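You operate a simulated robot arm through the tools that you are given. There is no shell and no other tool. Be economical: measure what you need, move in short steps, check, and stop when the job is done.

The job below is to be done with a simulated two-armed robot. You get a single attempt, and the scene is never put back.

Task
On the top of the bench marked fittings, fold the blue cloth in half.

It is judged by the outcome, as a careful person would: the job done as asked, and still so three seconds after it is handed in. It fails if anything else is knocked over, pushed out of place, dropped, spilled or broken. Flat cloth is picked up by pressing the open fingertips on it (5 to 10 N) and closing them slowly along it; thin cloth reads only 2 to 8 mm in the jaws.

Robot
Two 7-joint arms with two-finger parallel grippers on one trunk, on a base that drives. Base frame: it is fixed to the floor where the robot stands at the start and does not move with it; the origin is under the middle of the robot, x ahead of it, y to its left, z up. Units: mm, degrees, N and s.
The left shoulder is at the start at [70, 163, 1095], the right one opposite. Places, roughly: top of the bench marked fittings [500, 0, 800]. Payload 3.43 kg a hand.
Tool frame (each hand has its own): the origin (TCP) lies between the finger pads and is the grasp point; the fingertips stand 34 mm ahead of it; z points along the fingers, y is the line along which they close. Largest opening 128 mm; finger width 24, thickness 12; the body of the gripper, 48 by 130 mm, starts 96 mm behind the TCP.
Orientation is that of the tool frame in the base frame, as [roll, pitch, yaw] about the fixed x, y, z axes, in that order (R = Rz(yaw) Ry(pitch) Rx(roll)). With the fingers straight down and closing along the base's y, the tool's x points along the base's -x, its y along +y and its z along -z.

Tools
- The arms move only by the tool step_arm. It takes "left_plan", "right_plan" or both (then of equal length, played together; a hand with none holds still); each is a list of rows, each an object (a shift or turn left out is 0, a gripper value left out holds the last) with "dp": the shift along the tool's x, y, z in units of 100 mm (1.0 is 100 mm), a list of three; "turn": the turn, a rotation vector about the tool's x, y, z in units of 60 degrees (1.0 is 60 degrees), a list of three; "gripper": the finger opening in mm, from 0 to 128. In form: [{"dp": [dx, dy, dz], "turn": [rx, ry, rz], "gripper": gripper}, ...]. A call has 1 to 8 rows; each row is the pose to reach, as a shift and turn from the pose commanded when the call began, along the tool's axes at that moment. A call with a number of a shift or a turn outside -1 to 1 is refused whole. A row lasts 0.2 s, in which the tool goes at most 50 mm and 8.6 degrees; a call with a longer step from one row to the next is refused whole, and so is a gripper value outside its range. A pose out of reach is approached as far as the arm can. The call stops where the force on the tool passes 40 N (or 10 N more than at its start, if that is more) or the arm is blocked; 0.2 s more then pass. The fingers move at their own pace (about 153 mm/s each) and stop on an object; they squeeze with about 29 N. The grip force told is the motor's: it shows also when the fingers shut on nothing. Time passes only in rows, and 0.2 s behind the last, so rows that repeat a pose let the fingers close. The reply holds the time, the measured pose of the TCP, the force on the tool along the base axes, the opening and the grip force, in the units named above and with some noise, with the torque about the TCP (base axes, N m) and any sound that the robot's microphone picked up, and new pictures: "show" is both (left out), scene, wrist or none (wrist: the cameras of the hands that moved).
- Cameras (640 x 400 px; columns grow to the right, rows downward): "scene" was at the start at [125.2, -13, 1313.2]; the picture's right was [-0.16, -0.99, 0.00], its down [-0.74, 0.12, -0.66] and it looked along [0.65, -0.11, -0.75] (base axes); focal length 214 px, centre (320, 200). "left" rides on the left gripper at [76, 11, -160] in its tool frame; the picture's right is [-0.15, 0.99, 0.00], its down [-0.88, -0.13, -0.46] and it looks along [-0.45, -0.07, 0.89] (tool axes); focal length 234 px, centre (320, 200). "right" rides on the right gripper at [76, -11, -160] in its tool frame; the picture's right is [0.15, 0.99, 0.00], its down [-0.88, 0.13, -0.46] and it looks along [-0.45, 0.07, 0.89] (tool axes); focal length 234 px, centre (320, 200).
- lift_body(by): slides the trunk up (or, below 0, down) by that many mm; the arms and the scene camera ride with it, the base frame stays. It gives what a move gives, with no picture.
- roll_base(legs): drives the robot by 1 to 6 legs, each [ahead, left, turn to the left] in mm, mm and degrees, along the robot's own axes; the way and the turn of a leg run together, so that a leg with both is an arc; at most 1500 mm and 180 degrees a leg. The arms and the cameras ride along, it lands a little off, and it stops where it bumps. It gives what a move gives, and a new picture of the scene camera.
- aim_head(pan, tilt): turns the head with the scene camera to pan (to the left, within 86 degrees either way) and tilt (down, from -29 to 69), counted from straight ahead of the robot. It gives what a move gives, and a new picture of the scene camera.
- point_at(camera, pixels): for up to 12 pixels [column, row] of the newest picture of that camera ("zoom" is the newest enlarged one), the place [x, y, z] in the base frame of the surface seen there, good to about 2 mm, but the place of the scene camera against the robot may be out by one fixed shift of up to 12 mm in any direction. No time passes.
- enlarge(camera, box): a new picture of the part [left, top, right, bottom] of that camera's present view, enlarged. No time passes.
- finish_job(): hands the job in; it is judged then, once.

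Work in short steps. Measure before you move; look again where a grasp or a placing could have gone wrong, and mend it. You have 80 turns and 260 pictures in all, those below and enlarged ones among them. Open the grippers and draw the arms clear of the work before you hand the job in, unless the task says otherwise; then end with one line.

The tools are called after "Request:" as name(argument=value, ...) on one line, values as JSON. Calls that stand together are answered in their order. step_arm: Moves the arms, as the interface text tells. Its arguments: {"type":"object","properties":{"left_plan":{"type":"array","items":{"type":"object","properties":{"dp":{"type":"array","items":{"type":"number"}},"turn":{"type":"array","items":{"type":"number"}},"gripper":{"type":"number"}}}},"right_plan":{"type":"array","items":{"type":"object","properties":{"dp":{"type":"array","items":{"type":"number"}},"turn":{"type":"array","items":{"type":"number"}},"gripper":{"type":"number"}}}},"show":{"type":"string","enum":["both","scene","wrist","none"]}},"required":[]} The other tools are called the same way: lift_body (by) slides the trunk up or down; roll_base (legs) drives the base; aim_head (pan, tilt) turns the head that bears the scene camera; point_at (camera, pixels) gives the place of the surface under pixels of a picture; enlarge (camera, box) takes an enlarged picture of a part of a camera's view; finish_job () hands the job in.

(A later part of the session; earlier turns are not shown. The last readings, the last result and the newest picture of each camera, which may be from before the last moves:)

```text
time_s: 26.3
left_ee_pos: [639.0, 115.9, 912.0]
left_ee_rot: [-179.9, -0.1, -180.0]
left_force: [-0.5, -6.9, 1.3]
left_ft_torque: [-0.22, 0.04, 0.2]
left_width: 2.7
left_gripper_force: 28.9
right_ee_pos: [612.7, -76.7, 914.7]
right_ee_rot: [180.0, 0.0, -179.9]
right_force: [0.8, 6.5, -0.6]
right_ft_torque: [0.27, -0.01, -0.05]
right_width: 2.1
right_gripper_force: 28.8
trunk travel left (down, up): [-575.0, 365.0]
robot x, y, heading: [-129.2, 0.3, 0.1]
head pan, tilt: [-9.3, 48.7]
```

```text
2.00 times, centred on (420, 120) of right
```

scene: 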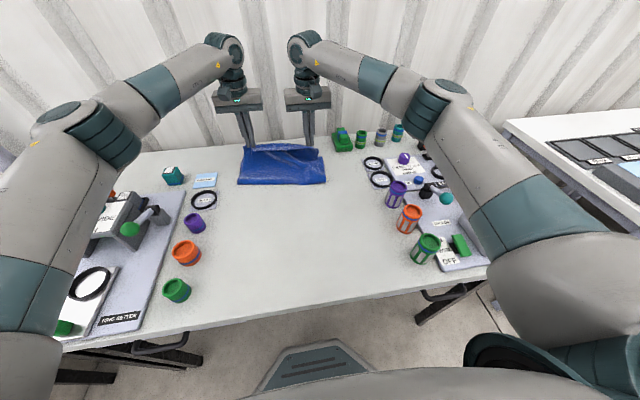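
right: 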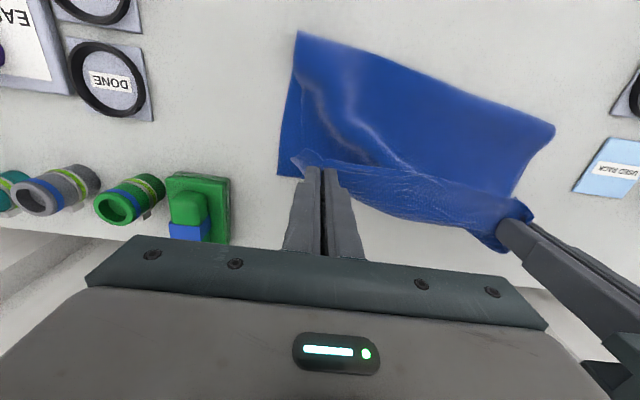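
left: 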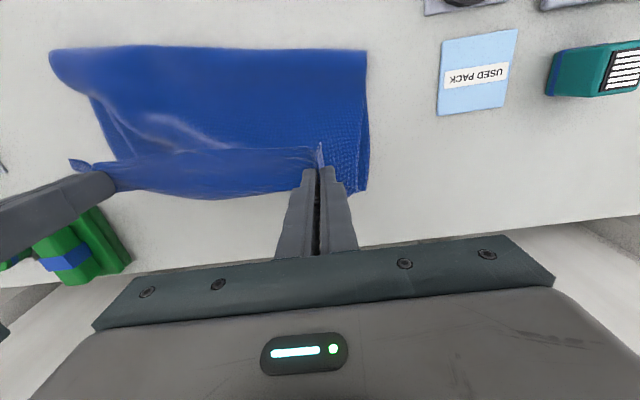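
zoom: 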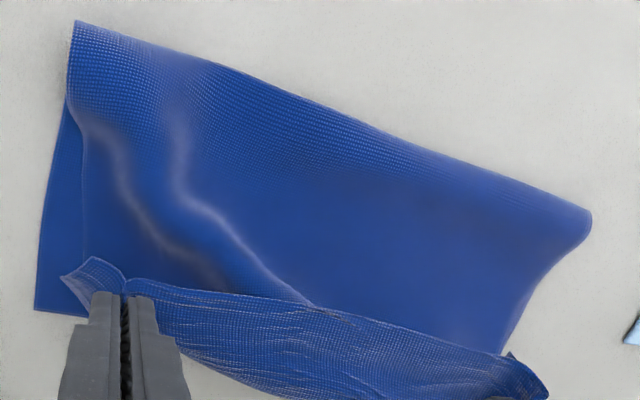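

The gripped edge strip points back toward the robot, so it would land folded under. I tilt both hands so the fingers point forward (60° about −y), backing up and raising a little, which also lets the strip hang down.

Request:
step_arm(left_plan=[{"dp": [0.08, 0, -0.05], "turn": [0, -0.14, 0]}, {"dp": [0.16, 0, -0.1], "turn": [0, -0.28, 0]}, {"dp": [0.24, 0, -0.15], "turn": [0, -0.42, 0]}, {"dp": [0.32, 0, -0.2], "turn": [0, -0.56, 0]}, {"dp": [0.4, 0, -0.25], "turn": [0, -0.7, 0]}, {"dp": [0.48, 0, -0.3], "turn": [0, -0.84, 0]}, {"dp": [0.56, 0, -0.3], "turn": [0, -0.98, 0]}], right_plan=[{"dp": [0.08, 0, -0.05], "turn": [0, -0.14, 0]}, {"dp": [0.16, 0, -0.1], "turn": [0, -0.28, 0]}, {"dp": [0.24, 0, -0.15], "turn": [0, -0.42, 0]}, {"dp": [0.32, 0, -0.2], "turn": [0, -0.56, 0]}, {"dp": [0.4, 0, -0.25], "turn": [0, -0.7, 0]}, {"dp": [0.48, 0, -0.3], "turn": [0, -0.84, 0]}, {"dp": [0.56, 0, -0.3], "turn": [0, -0.98, 0]}])

```text
time_s: 27.9
left_ee_pos: [582.7, 116.4, 943.4]
left_ee_rot: [-179.9, 58.9, -179.9]
left_force: [-1.0, -8.8, 0.2]
left_ft_torque: [-0.32, 0.02, -0.17]
left_width: 2.8
left_gripper_force: 28.7
right_ee_pos: [556.5, -76.4, 946.0]
right_ee_rot: [179.8, 58.9, 179.8]
right_force: [1.5, 8.7, -0.8]
right_ft_torque: [0.19, 0.03, 0.24]
right_width: 2.1
right_gripper_force: 28.5
trunk travel left (down, up): [-575.0, 365.0]
robot x, y, heading: [-130.5, 1.2, 0.0]
head pan, tilt: [-9.3, 48.7]
```

scene: 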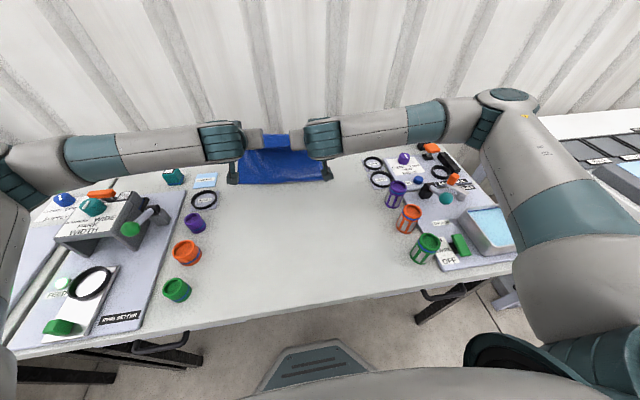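
right: 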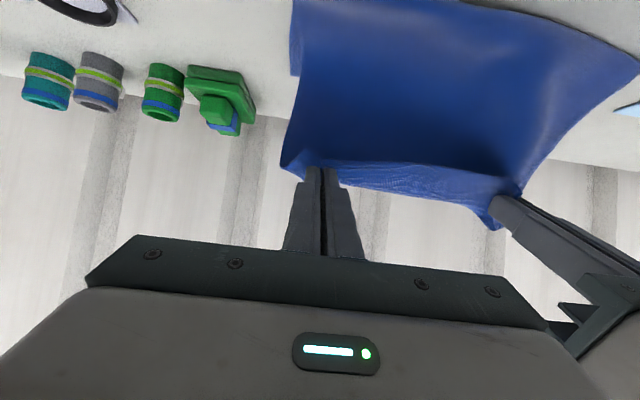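
left: 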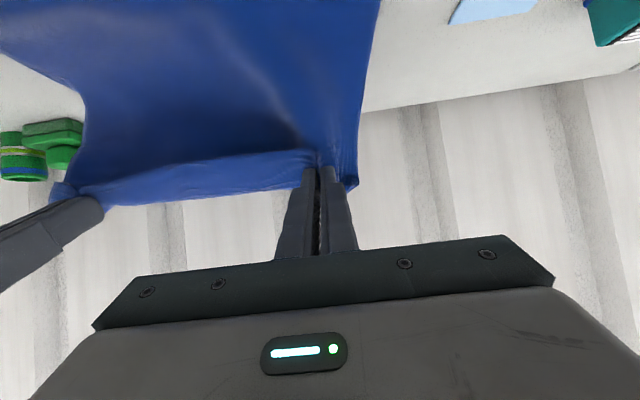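

Tilt worked and grips hold. I measure the fold edge and far corners again.

Request:
point_at(camera="right", pixels=[[296, 70], [298, 5], [287, 160], [305, 170], [400, 180], [400, 60]])

Request:
enlarge(camera="scene", box=[210, 120, 350, 208])

Request:
point_at(camera="zoom", pixels=[[130, 285], [300, 295], [480, 290], [530, 260], [520, 180]])

```text
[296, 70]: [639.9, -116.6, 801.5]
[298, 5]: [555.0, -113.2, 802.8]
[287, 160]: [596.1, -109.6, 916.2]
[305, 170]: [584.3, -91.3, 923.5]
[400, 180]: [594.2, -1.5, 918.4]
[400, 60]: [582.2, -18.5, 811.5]
```

```text
4.55 times, centred on (280, 164) of scene
```

zoom: 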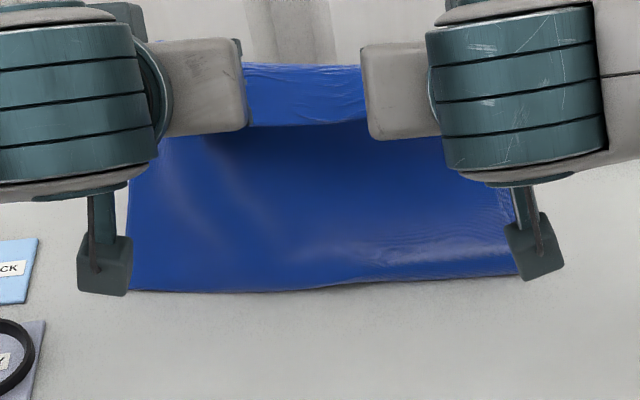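

```text
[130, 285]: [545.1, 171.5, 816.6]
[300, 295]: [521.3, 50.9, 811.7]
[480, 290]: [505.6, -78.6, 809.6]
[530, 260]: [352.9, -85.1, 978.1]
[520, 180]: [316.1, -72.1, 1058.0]
```

Geometry adds up: upper layer lies on the bench at x≈582 under the hands and the fold sits ~40 mm too far forward. I pull the hands back to re-lay the bottom layer, then will come forward lower.

Request:
step_arm(left_plan=[{"dp": [0.149, 0, -0.183]}, {"dp": [0.297, 0, -0.365]}, {"dp": [0.446, 0, -0.548]}, {"dp": [0.6, 0, -0.635]}, {"dp": [0.76, 0, -0.72]}, {"dp": [0.91, 0, -0.81]}, {"dp": [1.0, 0, -0.87]}], right_plan=[{"dp": [0.149, 0, -0.183]}, {"dp": [0.297, 0, -0.365]}, {"dp": [0.446, 0, -0.548]}, {"dp": [0.6, 0, -0.635]}, {"dp": [0.76, 0, -0.72]}, {"dp": [0.91, 0, -0.81]}, {"dp": [1.0, 0, -0.87]}])

```text
time_s: 29.5
left_ee_pos: [455.0, 116.3, 902.4]
left_ee_rot: [-180.0, 58.9, 180.0]
left_force: [-0.3, -8.6, 0.2]
left_ft_torque: [-0.32, 0.0, -0.15]
left_width: 2.8
left_gripper_force: 29.0
right_ee_pos: [430.4, -76.0, 905.6]
right_ee_rot: [-180.0, 58.8, 179.9]
right_force: [0.7, 7.8, -1.0]
right_ft_torque: [0.18, 0.03, 0.22]
right_width: 1.9
right_gripper_force: 28.8
trunk travel left (down, up): [-575.0, 365.0]
robot x, y, heading: [-130.2, 0.1, -0.4]
head pan, tilt: [-9.3, 48.7]
```

scene: 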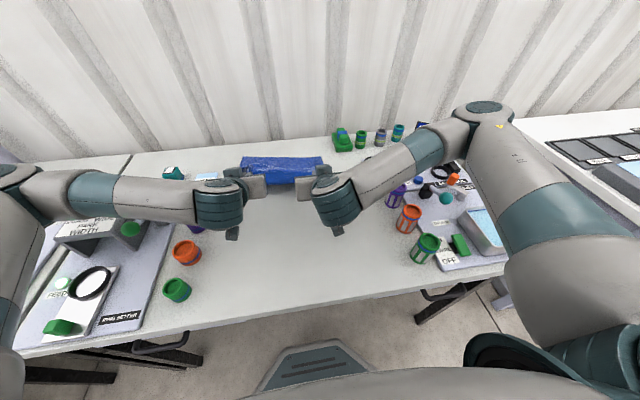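
right: 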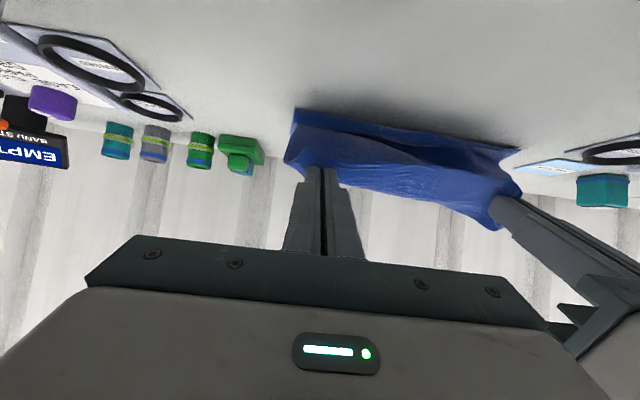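
left: 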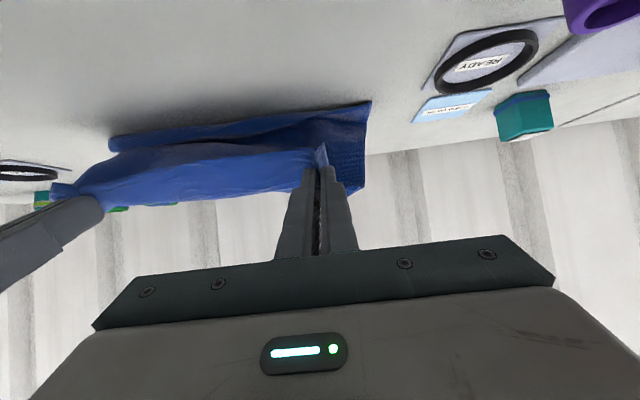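

I measure the cloth's near boundary on the bench: left picture (365,106), (240,120), (120,143); right (300,112), (420,128).

Request:
point_at(camera="left", pixels=[[365, 108], [240, 122], [120, 144], [240, 150], [362, 180]])

Request:
point_at(camera="right", pixels=[[300, 113], [420, 132], [510, 150], [400, 160]])

Request:
enlarge(camera="scene", box=[210, 130, 370, 230])

```text
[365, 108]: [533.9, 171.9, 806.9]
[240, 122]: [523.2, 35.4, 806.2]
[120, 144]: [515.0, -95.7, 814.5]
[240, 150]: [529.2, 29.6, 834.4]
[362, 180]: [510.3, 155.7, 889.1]
```

```text
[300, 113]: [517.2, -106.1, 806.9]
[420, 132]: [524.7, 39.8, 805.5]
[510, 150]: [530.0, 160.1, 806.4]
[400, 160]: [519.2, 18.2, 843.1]
```

```text
4.00 times, centred on (290, 180) of scene
```

zoom: 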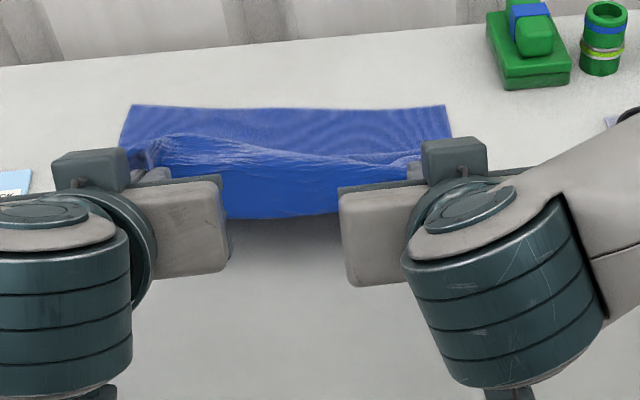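

The picture is ambiguous about the strip; I measure along a column of the enlarged view.

Request:
point_at(camera="zoom", pixels=[[280, 112], [280, 130], [280, 145], [280, 152], [280, 165], [280, 185], [280, 205], [280, 215], [160, 150], [400, 160], [130, 110], [440, 108]])

```text
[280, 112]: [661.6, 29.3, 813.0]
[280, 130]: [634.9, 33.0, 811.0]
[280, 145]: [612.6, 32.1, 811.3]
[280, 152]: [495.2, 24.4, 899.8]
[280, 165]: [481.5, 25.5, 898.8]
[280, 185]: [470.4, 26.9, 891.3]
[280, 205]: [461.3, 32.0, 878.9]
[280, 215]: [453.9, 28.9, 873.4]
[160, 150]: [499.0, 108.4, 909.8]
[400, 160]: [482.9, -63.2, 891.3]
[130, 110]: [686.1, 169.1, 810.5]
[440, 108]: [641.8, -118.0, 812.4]
```

The fold did not unroll because ~100 mm of slack remains. I bring both hands back to almost the start (untilting on the way) so the cloth lies flat again, then redo with a lower path.

Request:
step_arm(left_plan=[{"dp": [0.12, 0, -0.124], "turn": [0, 0.12, 0]}, {"dp": [0.24, 0, -0.248], "turn": [0, 0.24, 0]}, {"dp": [0.36, 0, -0.37], "turn": [0, 0.36, 0]}, {"dp": [0.485, 0, -0.495], "turn": [0, 0.49, 0]}, {"dp": [0.61, 0, -0.62], "turn": [0, 0.61, 0]}, {"dp": [0.73, 0, -0.74], "turn": [0, 0.73, 0]}, {"dp": [0.85, 0, -0.87], "turn": [0, 0.86, 0]}, {"dp": [0.97, 0, -0.99], "turn": [0, 0.98, 0]}], right_plan=[{"dp": [0.12, 0, -0.116], "turn": [0, 0.12, 0]}, {"dp": [0.24, 0, -0.232], "turn": [0, 0.24, 0]}, {"dp": [0.36, 0, -0.35], "turn": [0, 0.36, 0]}, {"dp": [0.485, 0, -0.465], "turn": [0, 0.49, 0]}, {"dp": [0.61, 0, -0.58], "turn": [0, 0.61, 0]}, {"dp": [0.73, 0, -0.7], "turn": [0, 0.73, 0]}, {"dp": [0.85, 0, -0.815], "turn": [0, 0.86, 0]}, {"dp": [0.97, 0, -0.93], "turn": [0, 0.98, 0]}])

```text
time_s: 31.3
left_ee_pos: [319.5, 117.1, 871.9]
left_ee_rot: [180.0, -0.3, -179.9]
left_force: [0.0, -6.7, -0.7]
left_ft_torque: [-0.23, 0.01, 0.17]
left_width: 2.5
left_gripper_force: 29.2
right_ee_pos: [299.9, -77.4, 870.0]
right_ee_rot: [180.0, -0.2, -180.0]
right_force: [0.5, 6.7, -0.1]
right_ft_torque: [0.26, -0.01, -0.07]
right_width: 1.6
right_gripper_force: 28.9
trunk travel left (down, up): [-575.0, 365.0]
robot x, y, heading: [-129.0, 2.4, -0.1]
head pan, tilt: [-9.3, 48.7]
```

scene: 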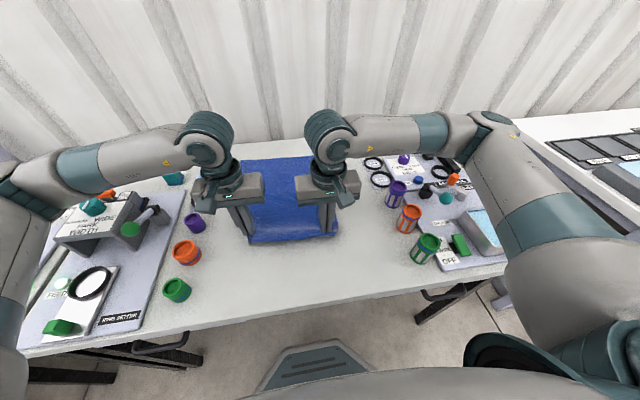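
right: 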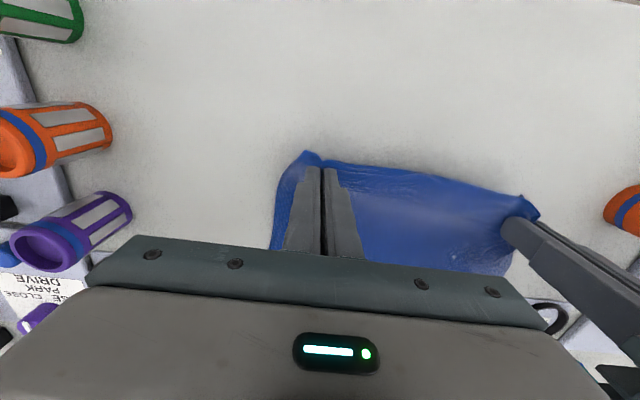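
left: 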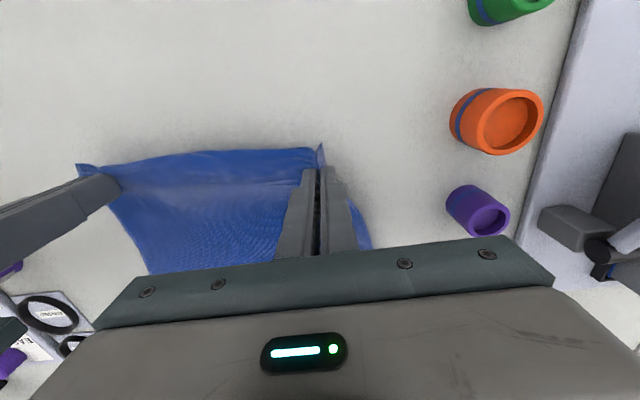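

The cloth is laid out again. I check the far edge and the gripped strip.

Request:
point_at(camera="left", pixels=[[220, 155], [220, 168], [220, 182], [220, 200], [220, 230], [220, 260]])

Request:
point_at(camera="scene", pixels=[[243, 162], [304, 158], [275, 162], [280, 180], [280, 200], [280, 215], [280, 225], [280, 235]])

```text
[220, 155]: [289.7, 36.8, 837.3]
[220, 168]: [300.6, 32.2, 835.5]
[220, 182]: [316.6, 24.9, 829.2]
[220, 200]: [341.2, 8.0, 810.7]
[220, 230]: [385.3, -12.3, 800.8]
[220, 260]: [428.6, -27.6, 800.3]
```

```text
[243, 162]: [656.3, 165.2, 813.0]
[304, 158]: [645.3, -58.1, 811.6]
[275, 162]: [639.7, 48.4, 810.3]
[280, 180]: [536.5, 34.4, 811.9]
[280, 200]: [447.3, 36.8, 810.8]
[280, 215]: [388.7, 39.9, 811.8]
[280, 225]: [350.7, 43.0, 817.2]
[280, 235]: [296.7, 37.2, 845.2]
```

Strip is ~18 mm, cloth flat from x≈350 on. Second pass: lift to ~100 mm and move forward, lower than before.

Request:
step_arm(left_plan=[{"dp": [-0.1, 0, -0.18]}, {"dp": [-0.25, 0, -0.33]}, {"dp": [-0.42, 0, -0.45]}, {"dp": [-0.6, 0, -0.53]}, {"dp": [-0.8, 0, -0.6]}, {"dp": [-1.0, 0, -0.63]}], right_plan=[{"dp": [-0.1, 0, -0.18]}, {"dp": [-0.24, 0, -0.33]}, {"dp": [-0.4, 0, -0.45]}, {"dp": [-0.58, 0, -0.53]}, {"dp": [-0.77, 0, -0.6]}, {"dp": [-0.96, 0, -0.63]}], show="none")

Request:
step_arm(left_plan=[{"dp": [-0.12, 0, 0.0], "turn": [0, -0.083, 0]}, {"dp": [-0.24, 0, 0.01], "turn": [0, -0.167, 0]}, {"dp": [-0.36, 0, 0.02], "turn": [0, -0.25, 0]}, {"dp": [-0.48, 0, 0.03], "turn": [0, -0.333, 0]}, {"dp": [-0.6, 0, 0.05], "turn": [0, -0.417, 0]}, {"dp": [-0.73, 0, 0.07], "turn": [0, -0.5, 0]}], right_plan=[{"dp": [-0.115, 0, 0.0], "turn": [0, -0.083, 0]}, {"dp": [-0.23, 0, 0.01], "turn": [0, -0.167, 0]}, {"dp": [-0.345, 0, 0.02], "turn": [0, -0.25, 0]}, {"dp": [-0.46, 0, 0.03], "turn": [0, -0.333, 0]}, {"dp": [-0.58, 0, 0.05], "turn": [0, -0.417, 0]}, {"dp": [-0.7, 0, 0.07], "turn": [0, -0.5, 0]}])

```text
time_s: 32.7
left_ee_pos: [420.6, 116.2, 934.5]
left_ee_rot: [-179.9, -0.2, 180.0]
left_force: [0.7, -7.8, -0.7]
left_ft_torque: [-0.27, 0.03, 0.17]
left_width: 3.0
left_gripper_force: 28.4
right_ee_pos: [396.0, -77.8, 932.4]
right_ee_rot: [-179.9, 0.0, -180.0]
right_force: [0.7, 7.9, -0.4]
right_ft_torque: [0.25, 0.02, -0.05]
right_width: 1.9
right_gripper_force: 29.0
trunk travel left (down, up): [-575.0, 365.0]
robot x, y, heading: [-129.9, -4.8, -0.1]
head pan, tilt: [-9.3, 48.7]
```

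```text
time_s: 34.1
left_ee_pos: [493.9, 117.7, 927.7]
left_ee_rot: [179.9, 30.0, 180.0]
left_force: [-0.8, -8.5, 0.8]
left_ft_torque: [-0.4, 0.03, -0.01]
left_width: 2.8
left_gripper_force: 28.9
right_ee_pos: [466.7, -77.3, 925.9]
right_ee_rot: [180.0, 30.1, 180.0]
right_force: [0.1, 8.2, -1.2]
right_ft_torque: [0.33, 0.02, 0.12]
right_width: 1.6
right_gripper_force: 29.0
trunk travel left (down, up): [-575.0, 365.0]
robot x, y, heading: [-129.1, 2.2, 0.1]
head pan, tilt: [-9.3, 48.7]
```

scene: 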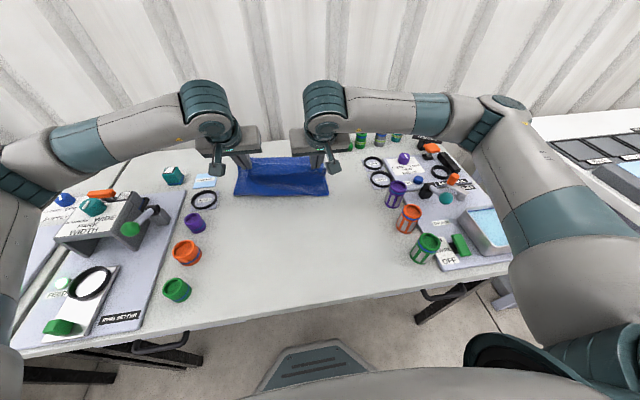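
right: 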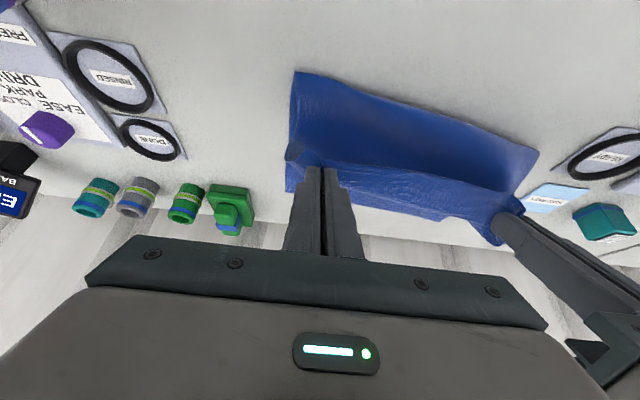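
left: 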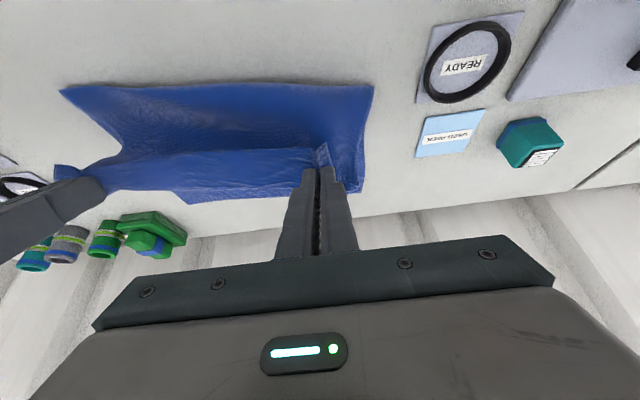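

I measure the fold line now: left picture (368,90), (215,88), (65,93); right (297,75), (420,108), (535,150).

Request:
point_at(camera="left", pixels=[[368, 90], [215, 88], [68, 95]])

Request:
point_at(camera="right", pixels=[[297, 76], [420, 110], [533, 152], [287, 185]])

Request:
point_at(camera="scene", pixels=[[240, 192], [280, 194], [325, 192], [250, 160], [310, 157]])

```text
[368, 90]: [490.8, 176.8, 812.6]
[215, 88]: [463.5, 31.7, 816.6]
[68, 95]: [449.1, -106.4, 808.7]
```

```text
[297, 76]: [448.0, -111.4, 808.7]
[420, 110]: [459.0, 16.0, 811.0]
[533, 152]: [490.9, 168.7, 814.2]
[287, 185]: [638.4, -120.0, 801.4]
```

```text
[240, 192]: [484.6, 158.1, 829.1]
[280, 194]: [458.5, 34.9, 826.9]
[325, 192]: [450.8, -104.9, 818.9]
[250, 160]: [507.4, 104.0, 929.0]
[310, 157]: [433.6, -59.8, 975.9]
```

Fold now lies at left 491, middle 461, right 448 – near the half line (490/476/462). I continue forward but descending, to keep it there.

Request:
step_arm(left_plan=[{"dp": [-0.04, 0, 0.26], "turn": [0, -0.083, 0]}, {"dp": [-0.093, 0, 0.52], "turn": [0, -0.167, 0]}, {"dp": [-0.181, 0, 0.767], "turn": [0, -0.25, 0]}, {"dp": [-0.292, 0, 0.994], "turn": [0, -0.333, 0]}], right_plan=[{"dp": [-0.04, 0, 0.26], "turn": [0, -0.083, 0]}, {"dp": [-0.093, 0, 0.52], "turn": [0, -0.167, 0]}, {"dp": [-0.181, 0, 0.767], "turn": [0, -0.25, 0]}, {"dp": [-0.292, 0, 0.994], "turn": [0, -0.333, 0]}])

```text
time_s: 35.1
left_ee_pos: [568.2, 116.4, 856.6]
left_ee_rot: [180.0, 50.0, -179.9]
left_force: [-1.0, -8.6, 1.0]
left_ft_torque: [-0.34, 0.06, -0.15]
left_width: 2.8
left_gripper_force: 28.3
right_ee_pos: [541.2, -77.6, 855.1]
right_ee_rot: [-180.0, 49.9, -179.9]
right_force: [0.9, 8.4, -0.4]
right_ft_torque: [0.2, -0.01, 0.19]
right_width: 1.7
right_gripper_force: 28.8
trunk travel left (down, up): [-575.0, 365.0]
robot x, y, heading: [-131.4, 0.3, 0.1]
head pan, tilt: [-9.3, 48.7]
```

scene: 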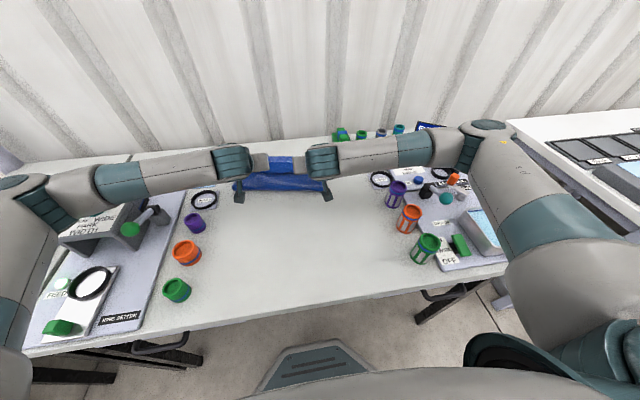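
right: 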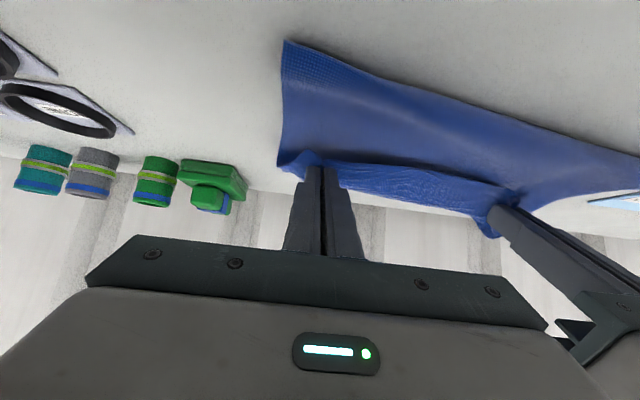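
left: 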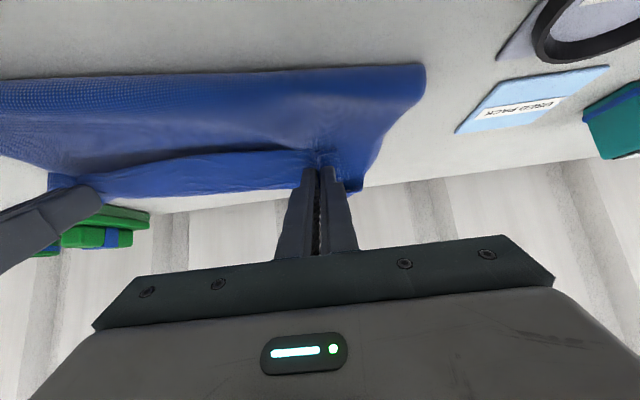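

I check the fold and far corners again before the last stretch.

Request:
point_at(camera="left", pixels=[[418, 70], [250, 76], [20, 84], [358, 188]])

Request:
point_at(camera="right", pixels=[[286, 46], [420, 92], [560, 138], [280, 163]])

```text
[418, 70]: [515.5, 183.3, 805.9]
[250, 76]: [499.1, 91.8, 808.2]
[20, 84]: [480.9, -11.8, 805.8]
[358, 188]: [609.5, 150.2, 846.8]
```

```text
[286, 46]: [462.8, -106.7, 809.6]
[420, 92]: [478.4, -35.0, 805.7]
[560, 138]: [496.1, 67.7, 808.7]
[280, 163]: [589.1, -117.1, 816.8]
```

Right and middle are right on; the left fold has crept to 515, which I can smooth later. I bring the edge forward to the far edge at low height.

Request:
step_arm(left_plan=[{"dp": [-0.08, 0, 0.22]}, {"dp": [-0.168, 0, 0.433]}, {"dp": [-0.233, 0, 0.589]}, {"dp": [-0.292, 0, 0.721]}, {"dp": [-0.328, 0, 0.795]}], right_plan=[{"dp": [-0.075, 0, 0.198]}, {"dp": [-0.164, 0, 0.398]}, {"dp": [-0.222, 0, 0.545]}, {"dp": [-0.275, 0, 0.67]}, {"dp": [-0.311, 0, 0.744]}])

```text
time_s: 36.3
left_ee_pos: [648.2, 116.4, 835.6]
left_ee_rot: [180.0, 50.2, -179.7]
left_force: [-2.9, -7.5, 9.6]
left_ft_torque: [-0.37, 0.01, -0.1]
left_width: 2.6
left_gripper_force: 29.5
right_ee_pos: [617.7, -77.5, 835.7]
right_ee_rot: [179.9, 50.5, -179.9]
right_force: [-2.4, 7.6, 17.3]
right_ft_torque: [0.19, -0.18, 0.19]
right_width: 1.9
right_gripper_force: 28.7
trunk travel left (down, up): [-575.0, 365.0]
robot x, y, heading: [-132.5, -1.7, 0.1]
head pan, tilt: [-9.3, 48.7]
```

scene: 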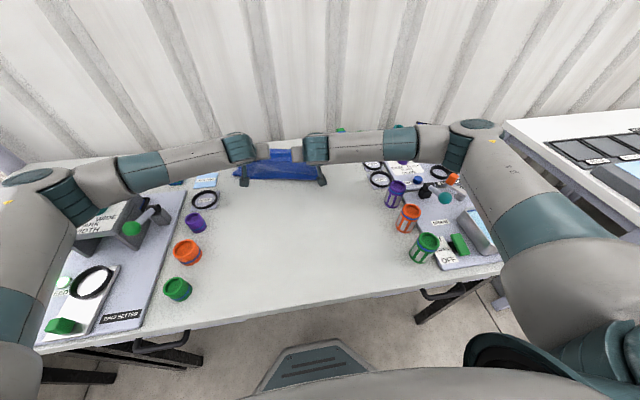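
right: 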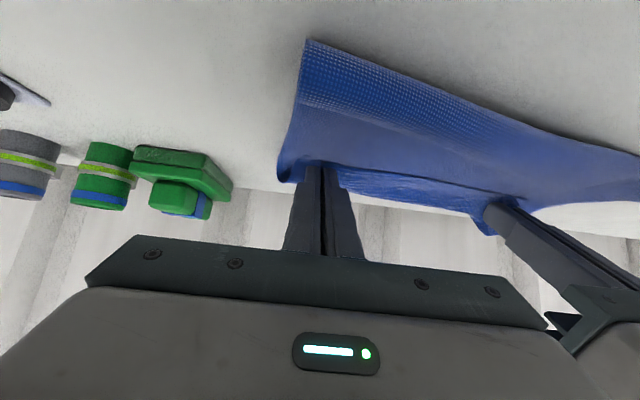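
left: 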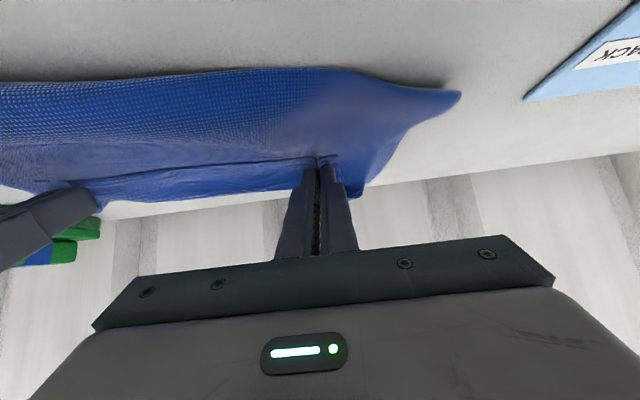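

Tips touch down (10–17 N). I drag back ~6 mm to lay the strip forward, ease the load, and open both slowly to 20 mm.

Request:
step_arm(left_plan=[{"dp": [0.03, 0, -0.05]}, {"dp": [0.03, 0, -0.05], "gripper": 6}, {"dp": [0.03, 0, -0.05], "gripper": 12}, {"dp": [0.03, 0, -0.05], "gripper": 20}, {"dp": [0.03, 0, -0.05], "gripper": 20}], right_plan=[{"dp": [0.03, 0, -0.05]}, {"dp": [0.03, 0, -0.05], "gripper": 6}, {"dp": [0.03, 0, -0.05], "gripper": 12}, {"dp": [0.03, 0, -0.05], "gripper": 20}, {"dp": [0.03, 0, -0.05], "gripper": 20}], show="wrist")

```text
time_s: 37.5
left_ee_pos: [643.3, 117.5, 834.6]
left_ee_rot: [-180.0, 50.1, -179.9]
left_force: [0.7, 0.9, 3.6]
left_ft_torque: [0.06, -0.08, 0.01]
left_width: 19.2
left_gripper_force: 0.0
right_ee_pos: [612.2, -75.4, 833.3]
right_ee_rot: [-180.0, 50.1, -179.8]
right_force: [1.9, 3.9, 17.1]
right_ft_torque: [-0.11, -0.38, 0.09]
right_width: 17.4
right_gripper_force: 0.0
trunk travel left (down, up): [-575.0, 365.0]
robot x, y, heading: [-130.4, -1.7, -0.0]
head pan, tilt: [-9.3, 48.7]
```

right: 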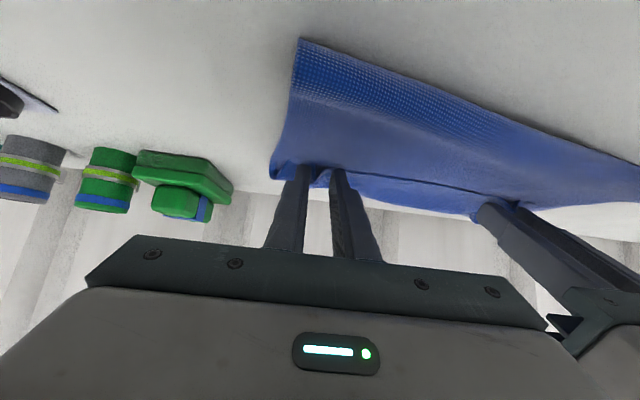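
left: 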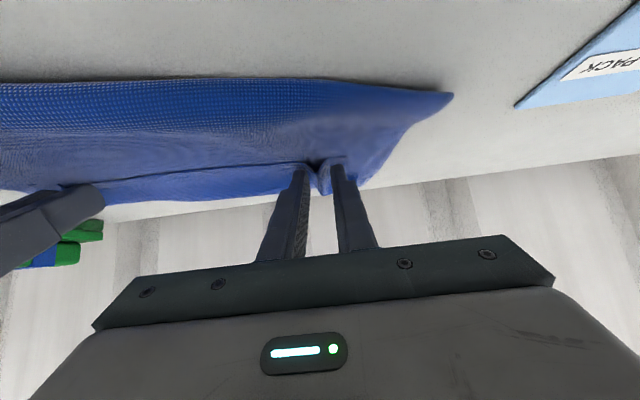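

Cloth is out of both grips. I lift straight up then retract to view the result.

Request:
step_arm(left_plan=[{"dp": [-0.12, 0, -0.1]}, {"dp": [-0.25, 0, -0.2]}, {"dp": [-0.5, 0, -0.42]}, {"dp": [-0.75, 0, -0.63]}, {"dp": [-0.75, 0, -0.95]}], right_plan=[{"dp": [-0.12, 0, -0.1]}, {"dp": [-0.25, 0, -0.2]}, {"dp": [-0.5, 0, -0.42]}, {"dp": [-0.75, 0, -0.63]}, {"dp": [-0.75, 0, -0.95]}], show="none")

Request:
step_arm(left_plan=[{"dp": [0, 0, -0.2], "turn": [0, 0.14, 0]}, {"dp": [0, 0.1, -0.4], "turn": [0, 0.28, 0]}, {"dp": [0, 0.3, -0.6], "turn": [0, 0.42, 0]}, {"dp": [0, 0.5, -0.8], "turn": [0, 0.56, 0]}, {"dp": [0, 0.7, -1.0], "turn": [0, 0.7, 0]}, {"dp": [0, 0.9, -1.0], "turn": [0, 0.83, 0]}], right_plan=[{"dp": [0, 0, -0.2], "turn": [0, 0.14, 0]}, {"dp": [0, -0.1, -0.4], "turn": [0, 0.28, 0]}, {"dp": [0, -0.3, -0.6], "turn": [0, 0.42, 0]}, {"dp": [0, -0.5, -0.8], "turn": [0, 0.56, 0]}, {"dp": [0, -0.7, -1.0], "turn": [0, 0.7, 0]}, {"dp": [0, -0.9, -1.0], "turn": [0, 0.83, 0]}])

```text
time_s: 38.7
left_ee_pos: [616.7, 116.5, 951.2]
left_ee_rot: [180.0, 50.0, -180.0]
left_force: [1.3, 0.4, -1.4]
left_ft_torque: [0.02, 0.01, 0.01]
left_width: 20.0
left_gripper_force: 0.0
right_ee_pos: [588.0, -77.1, 952.4]
right_ee_rot: [179.8, 50.1, -179.9]
right_force: [-0.1, -0.4, -0.4]
right_ft_torque: [0.01, 0.03, 0.01]
right_width: 20.1
right_gripper_force: 0.1
trunk travel left (down, up): [-575.0, 365.0]
robot x, y, heading: [-130.9, 0.6, 0.1]
head pan, tilt: [-9.3, 48.7]
```

```text
time_s: 40.1
left_ee_pos: [544.2, 207.1, 1014.5]
left_ee_rot: [180.0, 0.0, -180.0]
left_force: [-0.3, -0.3, 0.2]
left_ft_torque: [0.0, 0.01, 0.03]
left_width: 20.1
left_gripper_force: 0.1
right_ee_pos: [513.0, -166.4, 1012.0]
right_ee_rot: [180.0, -0.1, -179.9]
right_force: [0.6, 0.1, 0.4]
right_ft_torque: [0.01, 0.0, 0.03]
right_width: 19.8
right_gripper_force: 0.1
trunk travel left (down, up): [-575.0, 365.0]
robot x, y, heading: [-128.2, -1.6, -0.0]
head pan, tilt: [-9.3, 48.7]
```

scene: 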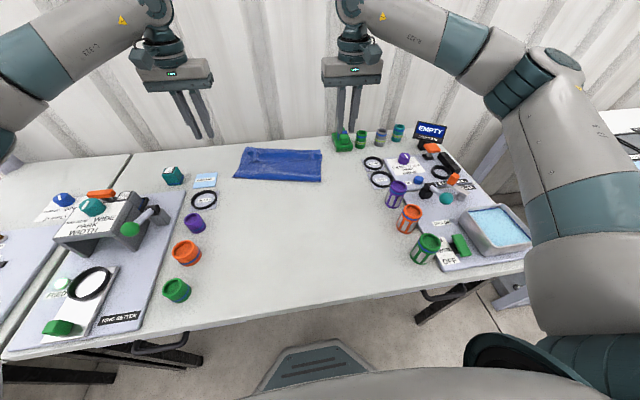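
right: 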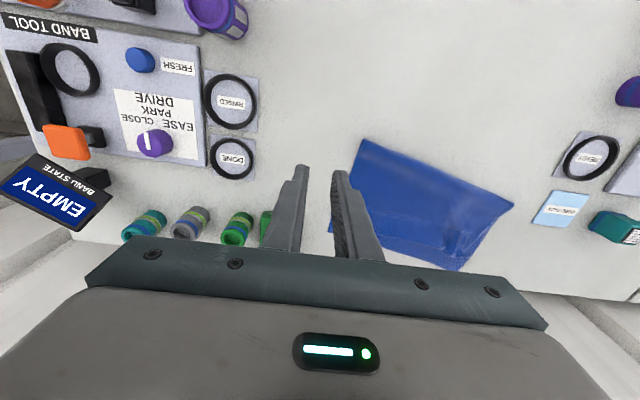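
left: 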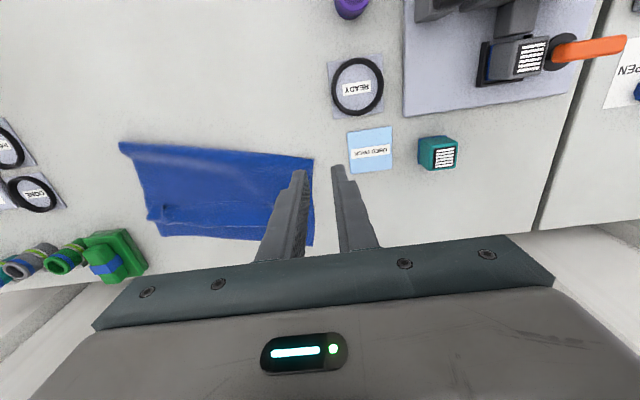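

The cloth is folded, with both layers roughly stacked. I enlarge it for detail.

Request:
enlarge(camera="scene", box=[216, 130, 344, 210])

Request:
enlarge(camera="left", box=[100, 120, 356, 280])

Request:
enlarge(camera="right", box=[310, 120, 566, 280])

Request:
point_at(camera="left", pixels=[[122, 145], [215, 152], [310, 161], [311, 242], [163, 233], [150, 215]])

Request:
point_at(camera="right", pixels=[[364, 142], [510, 204], [460, 266], [420, 258], [490, 230]])

```text
5.00 times, centred on (280, 170) of scene
```

zoom: 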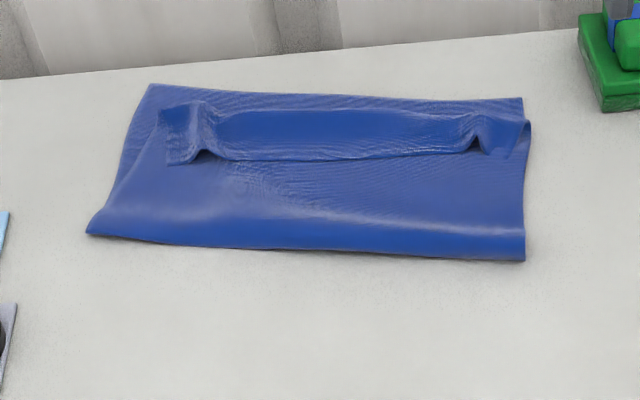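

```text
2.50 times, centred on (228, 200) of left
```

zoom: 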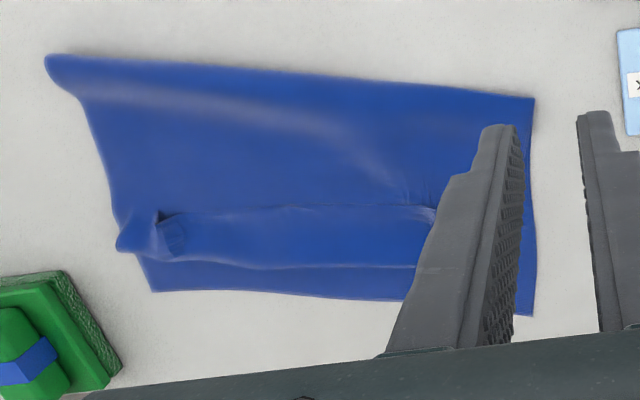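

```text
2.50 times, centred on (438, 200) of right
```

zoom: 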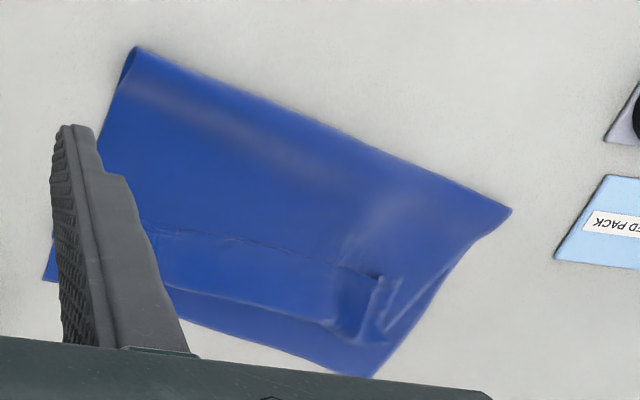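

```text
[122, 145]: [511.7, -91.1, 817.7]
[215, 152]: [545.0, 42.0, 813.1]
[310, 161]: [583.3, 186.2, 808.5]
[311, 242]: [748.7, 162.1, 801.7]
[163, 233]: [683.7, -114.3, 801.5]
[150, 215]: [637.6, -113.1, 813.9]
```

```text
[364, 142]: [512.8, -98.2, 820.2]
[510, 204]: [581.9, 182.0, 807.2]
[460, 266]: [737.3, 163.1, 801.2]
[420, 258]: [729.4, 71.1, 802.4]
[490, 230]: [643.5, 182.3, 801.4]
```

The whole cloth slid forward during landing (far corners now left (743,163), right (684,-114)) and the top layer's last ~40 mm is folded back toward me. I measure that folded-back strip in order to flip it forward.

Request:
point_at(camera="left", pixels=[[168, 208], [220, 203], [265, 201], [172, 226], [220, 227], [262, 228], [155, 212], [220, 237], [220, 190]])

Request:
point_at(camera="right", pixels=[[372, 214], [410, 218], [455, 230], [462, 236], [456, 250], [440, 250], [400, 241], [470, 250], [420, 262]])

```text
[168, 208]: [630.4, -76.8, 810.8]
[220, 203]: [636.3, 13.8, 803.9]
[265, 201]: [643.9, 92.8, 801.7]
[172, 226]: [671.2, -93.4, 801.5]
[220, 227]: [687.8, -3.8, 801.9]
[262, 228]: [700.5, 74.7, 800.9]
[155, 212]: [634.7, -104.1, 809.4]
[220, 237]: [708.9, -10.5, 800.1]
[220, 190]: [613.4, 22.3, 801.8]
```

```text
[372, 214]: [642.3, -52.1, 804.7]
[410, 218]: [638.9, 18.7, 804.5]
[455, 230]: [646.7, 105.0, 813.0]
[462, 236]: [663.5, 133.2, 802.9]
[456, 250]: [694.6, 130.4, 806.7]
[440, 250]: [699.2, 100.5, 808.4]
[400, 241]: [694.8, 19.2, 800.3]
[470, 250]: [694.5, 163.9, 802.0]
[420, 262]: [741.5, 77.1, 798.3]
```

Strip: free edge at x≈640, loop at x≈671 (right) to 699 (left), y −100…130. I'll yaw both hands 90° (closing along x) and pinch the strip so it can be flipped forward; first move above.

Request:
step_arm(left_plan=[{"dp": [-0.1, -0.1, 0], "turn": [0, 0, 0.143], "gripper": 28}, {"dp": [-0.2, -0.2, 0.05], "turn": [0, 0, 0.286]}, {"dp": [-0.3, -0.3, 0.1], "turn": [0, 0, 0.429]}, {"dp": [-0.4, -0.4, 0.15], "turn": [0, 0, 0.571]}, {"dp": [-0.5, -0.5, 0.2], "turn": [0, 0, 0.714]}, {"dp": [-0.6, -0.6, 0.25], "turn": [0, 0, 0.857]}, {"dp": [-0.7, -0.7, 0.3], "turn": [0, 0, 1.0]}], right_plan=[{"dp": [-0.12, 0.09, 0], "turn": [0, 0, -0.143], "gripper": 28}, {"dp": [-0.24, 0.18, 0.05], "turn": [0, 0, -0.286]}, {"dp": [-0.35, 0.27, 0.1], "turn": [0, 0, -0.429]}, {"dp": [-0.47, 0.35, 0.15], "turn": [0, 0, -0.571]}, {"dp": [-0.58, 0.43, 0.2], "turn": [0, 0, -0.714]}, {"dp": [-0.7, 0.52, 0.25], "turn": [0, 0, -0.857]}, {"dp": [-0.8, 0.6, 0.3], "turn": [0, 0, -1.0]}], show="none")

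Request:
step_arm(left_plan=[{"dp": [-0.18, 0.05, 0.18], "turn": [0, 0, 0.125]}, {"dp": [-0.36, 0.09, 0.36], "turn": [0, 0, 0.25]}, {"dp": [-0.53, 0.14, 0.53], "turn": [0, 0, 0.375]}, {"dp": [-0.705, 0.18, 0.7], "turn": [0, 0, 0.5]}], right_plan=[{"dp": [-0.18, -0.08, 0.18], "turn": [0, 0, -0.125]}, {"dp": [-0.36, -0.17, 0.36], "turn": [0, 0, -0.25]}, {"dp": [-0.54, -0.25, 0.53], "turn": [0, 0, -0.375]}, {"dp": [-0.72, -0.33, 0.7], "turn": [0, 0, -0.5]}])

```text
time_s: 41.7
left_ee_pos: [586.2, 165.2, 998.4]
left_ee_rot: [179.8, 0.0, 142.9]
left_force: [-0.3, 0.0, 0.1]
left_ft_torque: [-0.05, -0.01, 0.0]
left_width: 28.3
left_gripper_force: 0.0
left hand out of reach, approached as far as the arm can: row 5, 6, 7
right_ee_pos: [571.0, -136.7, 989.9]
right_ee_rot: [179.8, 0.2, -135.6]
right_force: [0.4, 0.0, -0.4]
right_ft_torque: [-0.05, 0.05, 0.01]
right_width: 27.9
right_gripper_force: 0.1
right hand out of reach, approached as far as the arm can: row 6, 7
trunk travel left (down, up): [-575.0, 365.0]
robot x, y, heading: [-129.7, 0.0, 0.0]
head pan, tilt: [-9.3, 48.7]
```

```text
time_s: 42.7
left_ee_pos: [489.5, 165.0, 1060.4]
left_ee_rot: [179.7, 1.6, 124.9]
left_force: [-2.2, -2.2, -0.6]
left_ft_torque: [0.29, -0.24, 0.0]
left_width: 27.8
left_gripper_force: 0.0
left hand out of reach, approached as far as the arm can: row 1, 2, 3, 4
right_ee_pos: [498.4, -182.3, 957.6]
right_ee_rot: [-176.3, 0.9, -124.8]
right_force: [-6.1, 3.9, 1.3]
right_ft_torque: [-0.38, -0.81, 0.02]
right_width: 27.8
right_gripper_force: 0.0
right hand out of reach, approached as far as the arm can: row 1, 2, 3, 4
trunk travel left (down, up): [-575.0, 365.0]
robot x, y, heading: [-132.9, -0.5, 0.0]
head pan, tilt: [-9.3, 48.7]
```

scene: 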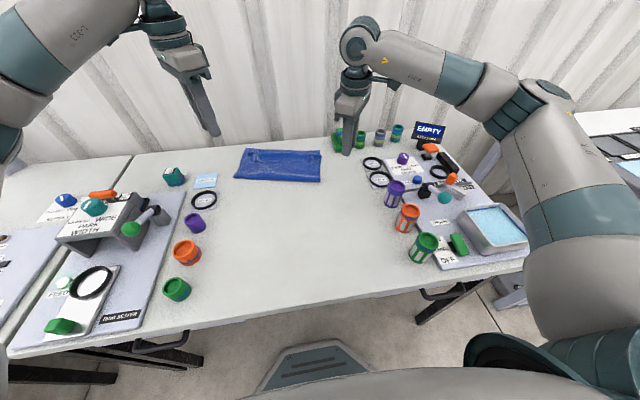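
right: 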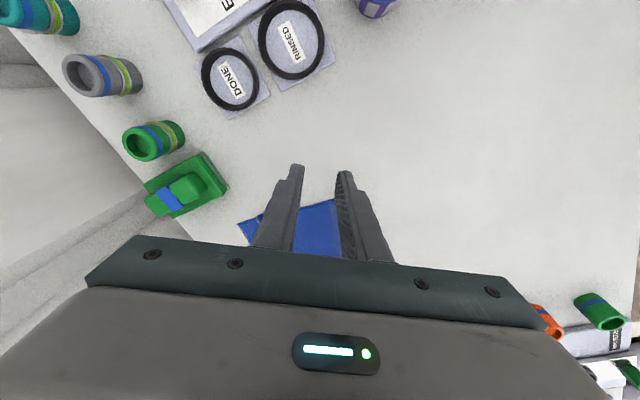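
left: 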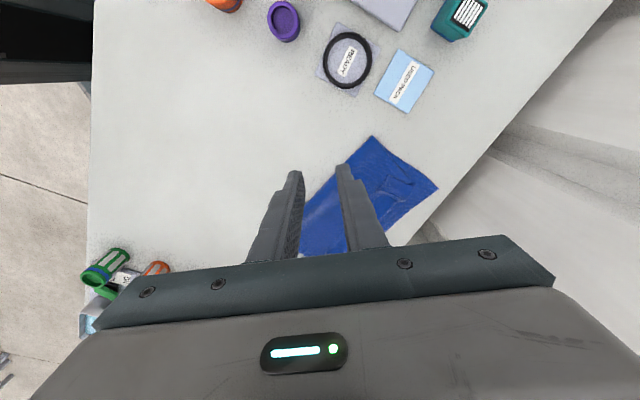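

Outward yaw is out of reach. I check the commanded state with a null row, before yawing back to the normal grip.

Request:
step_arm(left_plan=[{"dp": [0, 0, 0]}], right_plan=[{"dp": [0, 0, 0]}], show="none")

```text
time_s: 43.1
left_ee_pos: [496.0, 170.5, 1056.7]
left_ee_rot: [-179.7, 1.7, 125.0]
left_force: [0.0, -0.7, 0.1]
left_ft_torque: [-0.04, 0.03, -0.06]
left_width: 28.1
left_gripper_force: 0.1
right_ee_pos: [501.4, -176.9, 951.6]
right_ee_rot: [-176.4, 0.1, -124.2]
right_force: [0.5, 0.1, -0.4]
right_ft_torque: [-0.01, 0.04, 0.0]
right_width: 27.9
right_gripper_force: 0.1
trunk travel left (down, up): [-575.0, 365.0]
robot x, y, heading: [-129.4, 3.7, 0.2]
head pan, tilt: [-9.3, 48.7]
```

Commanded equals reached. I turn both hands back to yaw 180, raising the right.

Request:
step_arm(left_plan=[{"turn": [0, 0, -0.131]}, {"turn": [0, 0, -0.262]}, {"turn": [0, 0, -0.393]}, {"turn": [0, 0, -0.524]}, {"turn": [0, 0, -0.655]}, {"turn": [0, 0, -0.786]}, {"turn": [0, 0, -0.917]}], right_plan=[{"dp": [0, 0, -0.1], "turn": [0, 0, 0.133]}, {"dp": [0, 0, -0.2], "turn": [0, 0, 0.266]}, {"dp": [0, 0, -0.3], "turn": [0, 0, 0.4]}, {"dp": [0, 0, -0.4], "turn": [0, 0, 0.532]}, {"dp": [0, 0, -0.5], "turn": [0, 0, 0.665]}, {"dp": [0, 0, -0.5], "turn": [0, 0, 0.798]}, {"dp": [0, 0, -0.5], "turn": [0, 0, 0.93]}], show="scene")

Request:
roll_base(legs=[[80, 0, 0]])

```text
time_s: 44.7
left_ee_pos: [494.6, 173.9, 1053.6]
left_ee_rot: [-178.5, 1.0, -179.8]
left_force: [0.3, 0.2, -0.8]
left_ft_torque: [0.0, -0.01, 0.03]
left_width: 28.1
left_gripper_force: 0.1
right_ee_pos: [496.5, -178.6, 1005.3]
right_ee_rot: [-178.3, 3.3, 179.8]
right_force: [0.1, 0.0, 0.3]
right_ft_torque: [0.0, -0.02, 0.01]
right_width: 27.7
right_gripper_force: 0.1
trunk travel left (down, up): [-575.0, 365.0]
robot x, y, heading: [-129.4, 3.0, 0.1]
head pan, tilt: [-9.3, 48.7]
```

scene: 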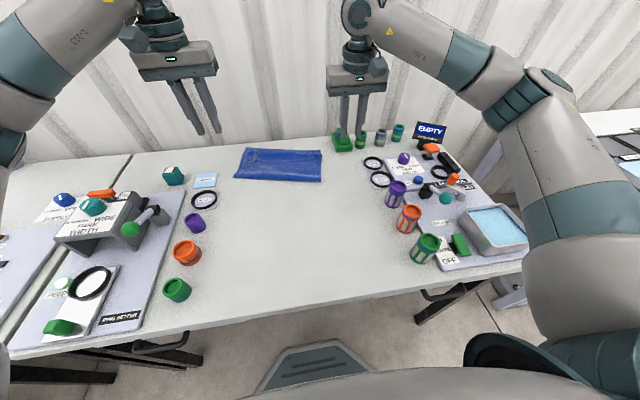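

```text
time_s: 45.8
left_ee_pos: [574.1, 172.9, 1052.9]
left_ee_rot: [-178.5, 0.9, 179.9]
left_force: [-0.4, -0.5, 0.6]
left_ft_torque: [0.02, 0.03, 0.0]
left_width: 28.2
left_gripper_force: 0.0
right_ee_pos: [576.9, -178.4, 1002.4]
right_ee_rot: [-178.3, 3.2, -180.0]
right_force: [-0.5, 0.2, -1.1]
right_ft_torque: [0.01, 0.03, -0.01]
right_width: 28.0
right_gripper_force: 0.0
trunk travel left (down, up): [-575.0, 365.0]
robot x, y, heading: [-52.9, -2.5, 0.1]
head pan, tilt: [-9.3, 48.7]
```

scene: 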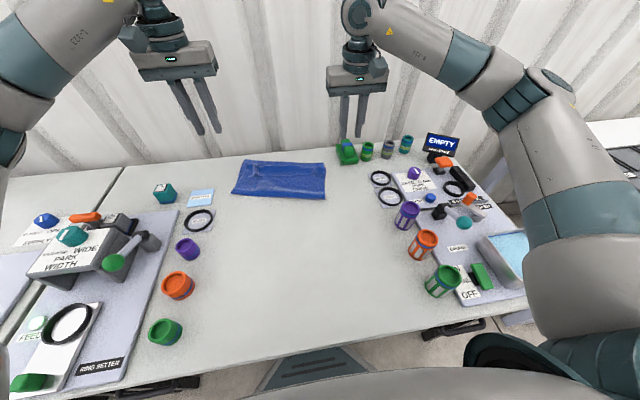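

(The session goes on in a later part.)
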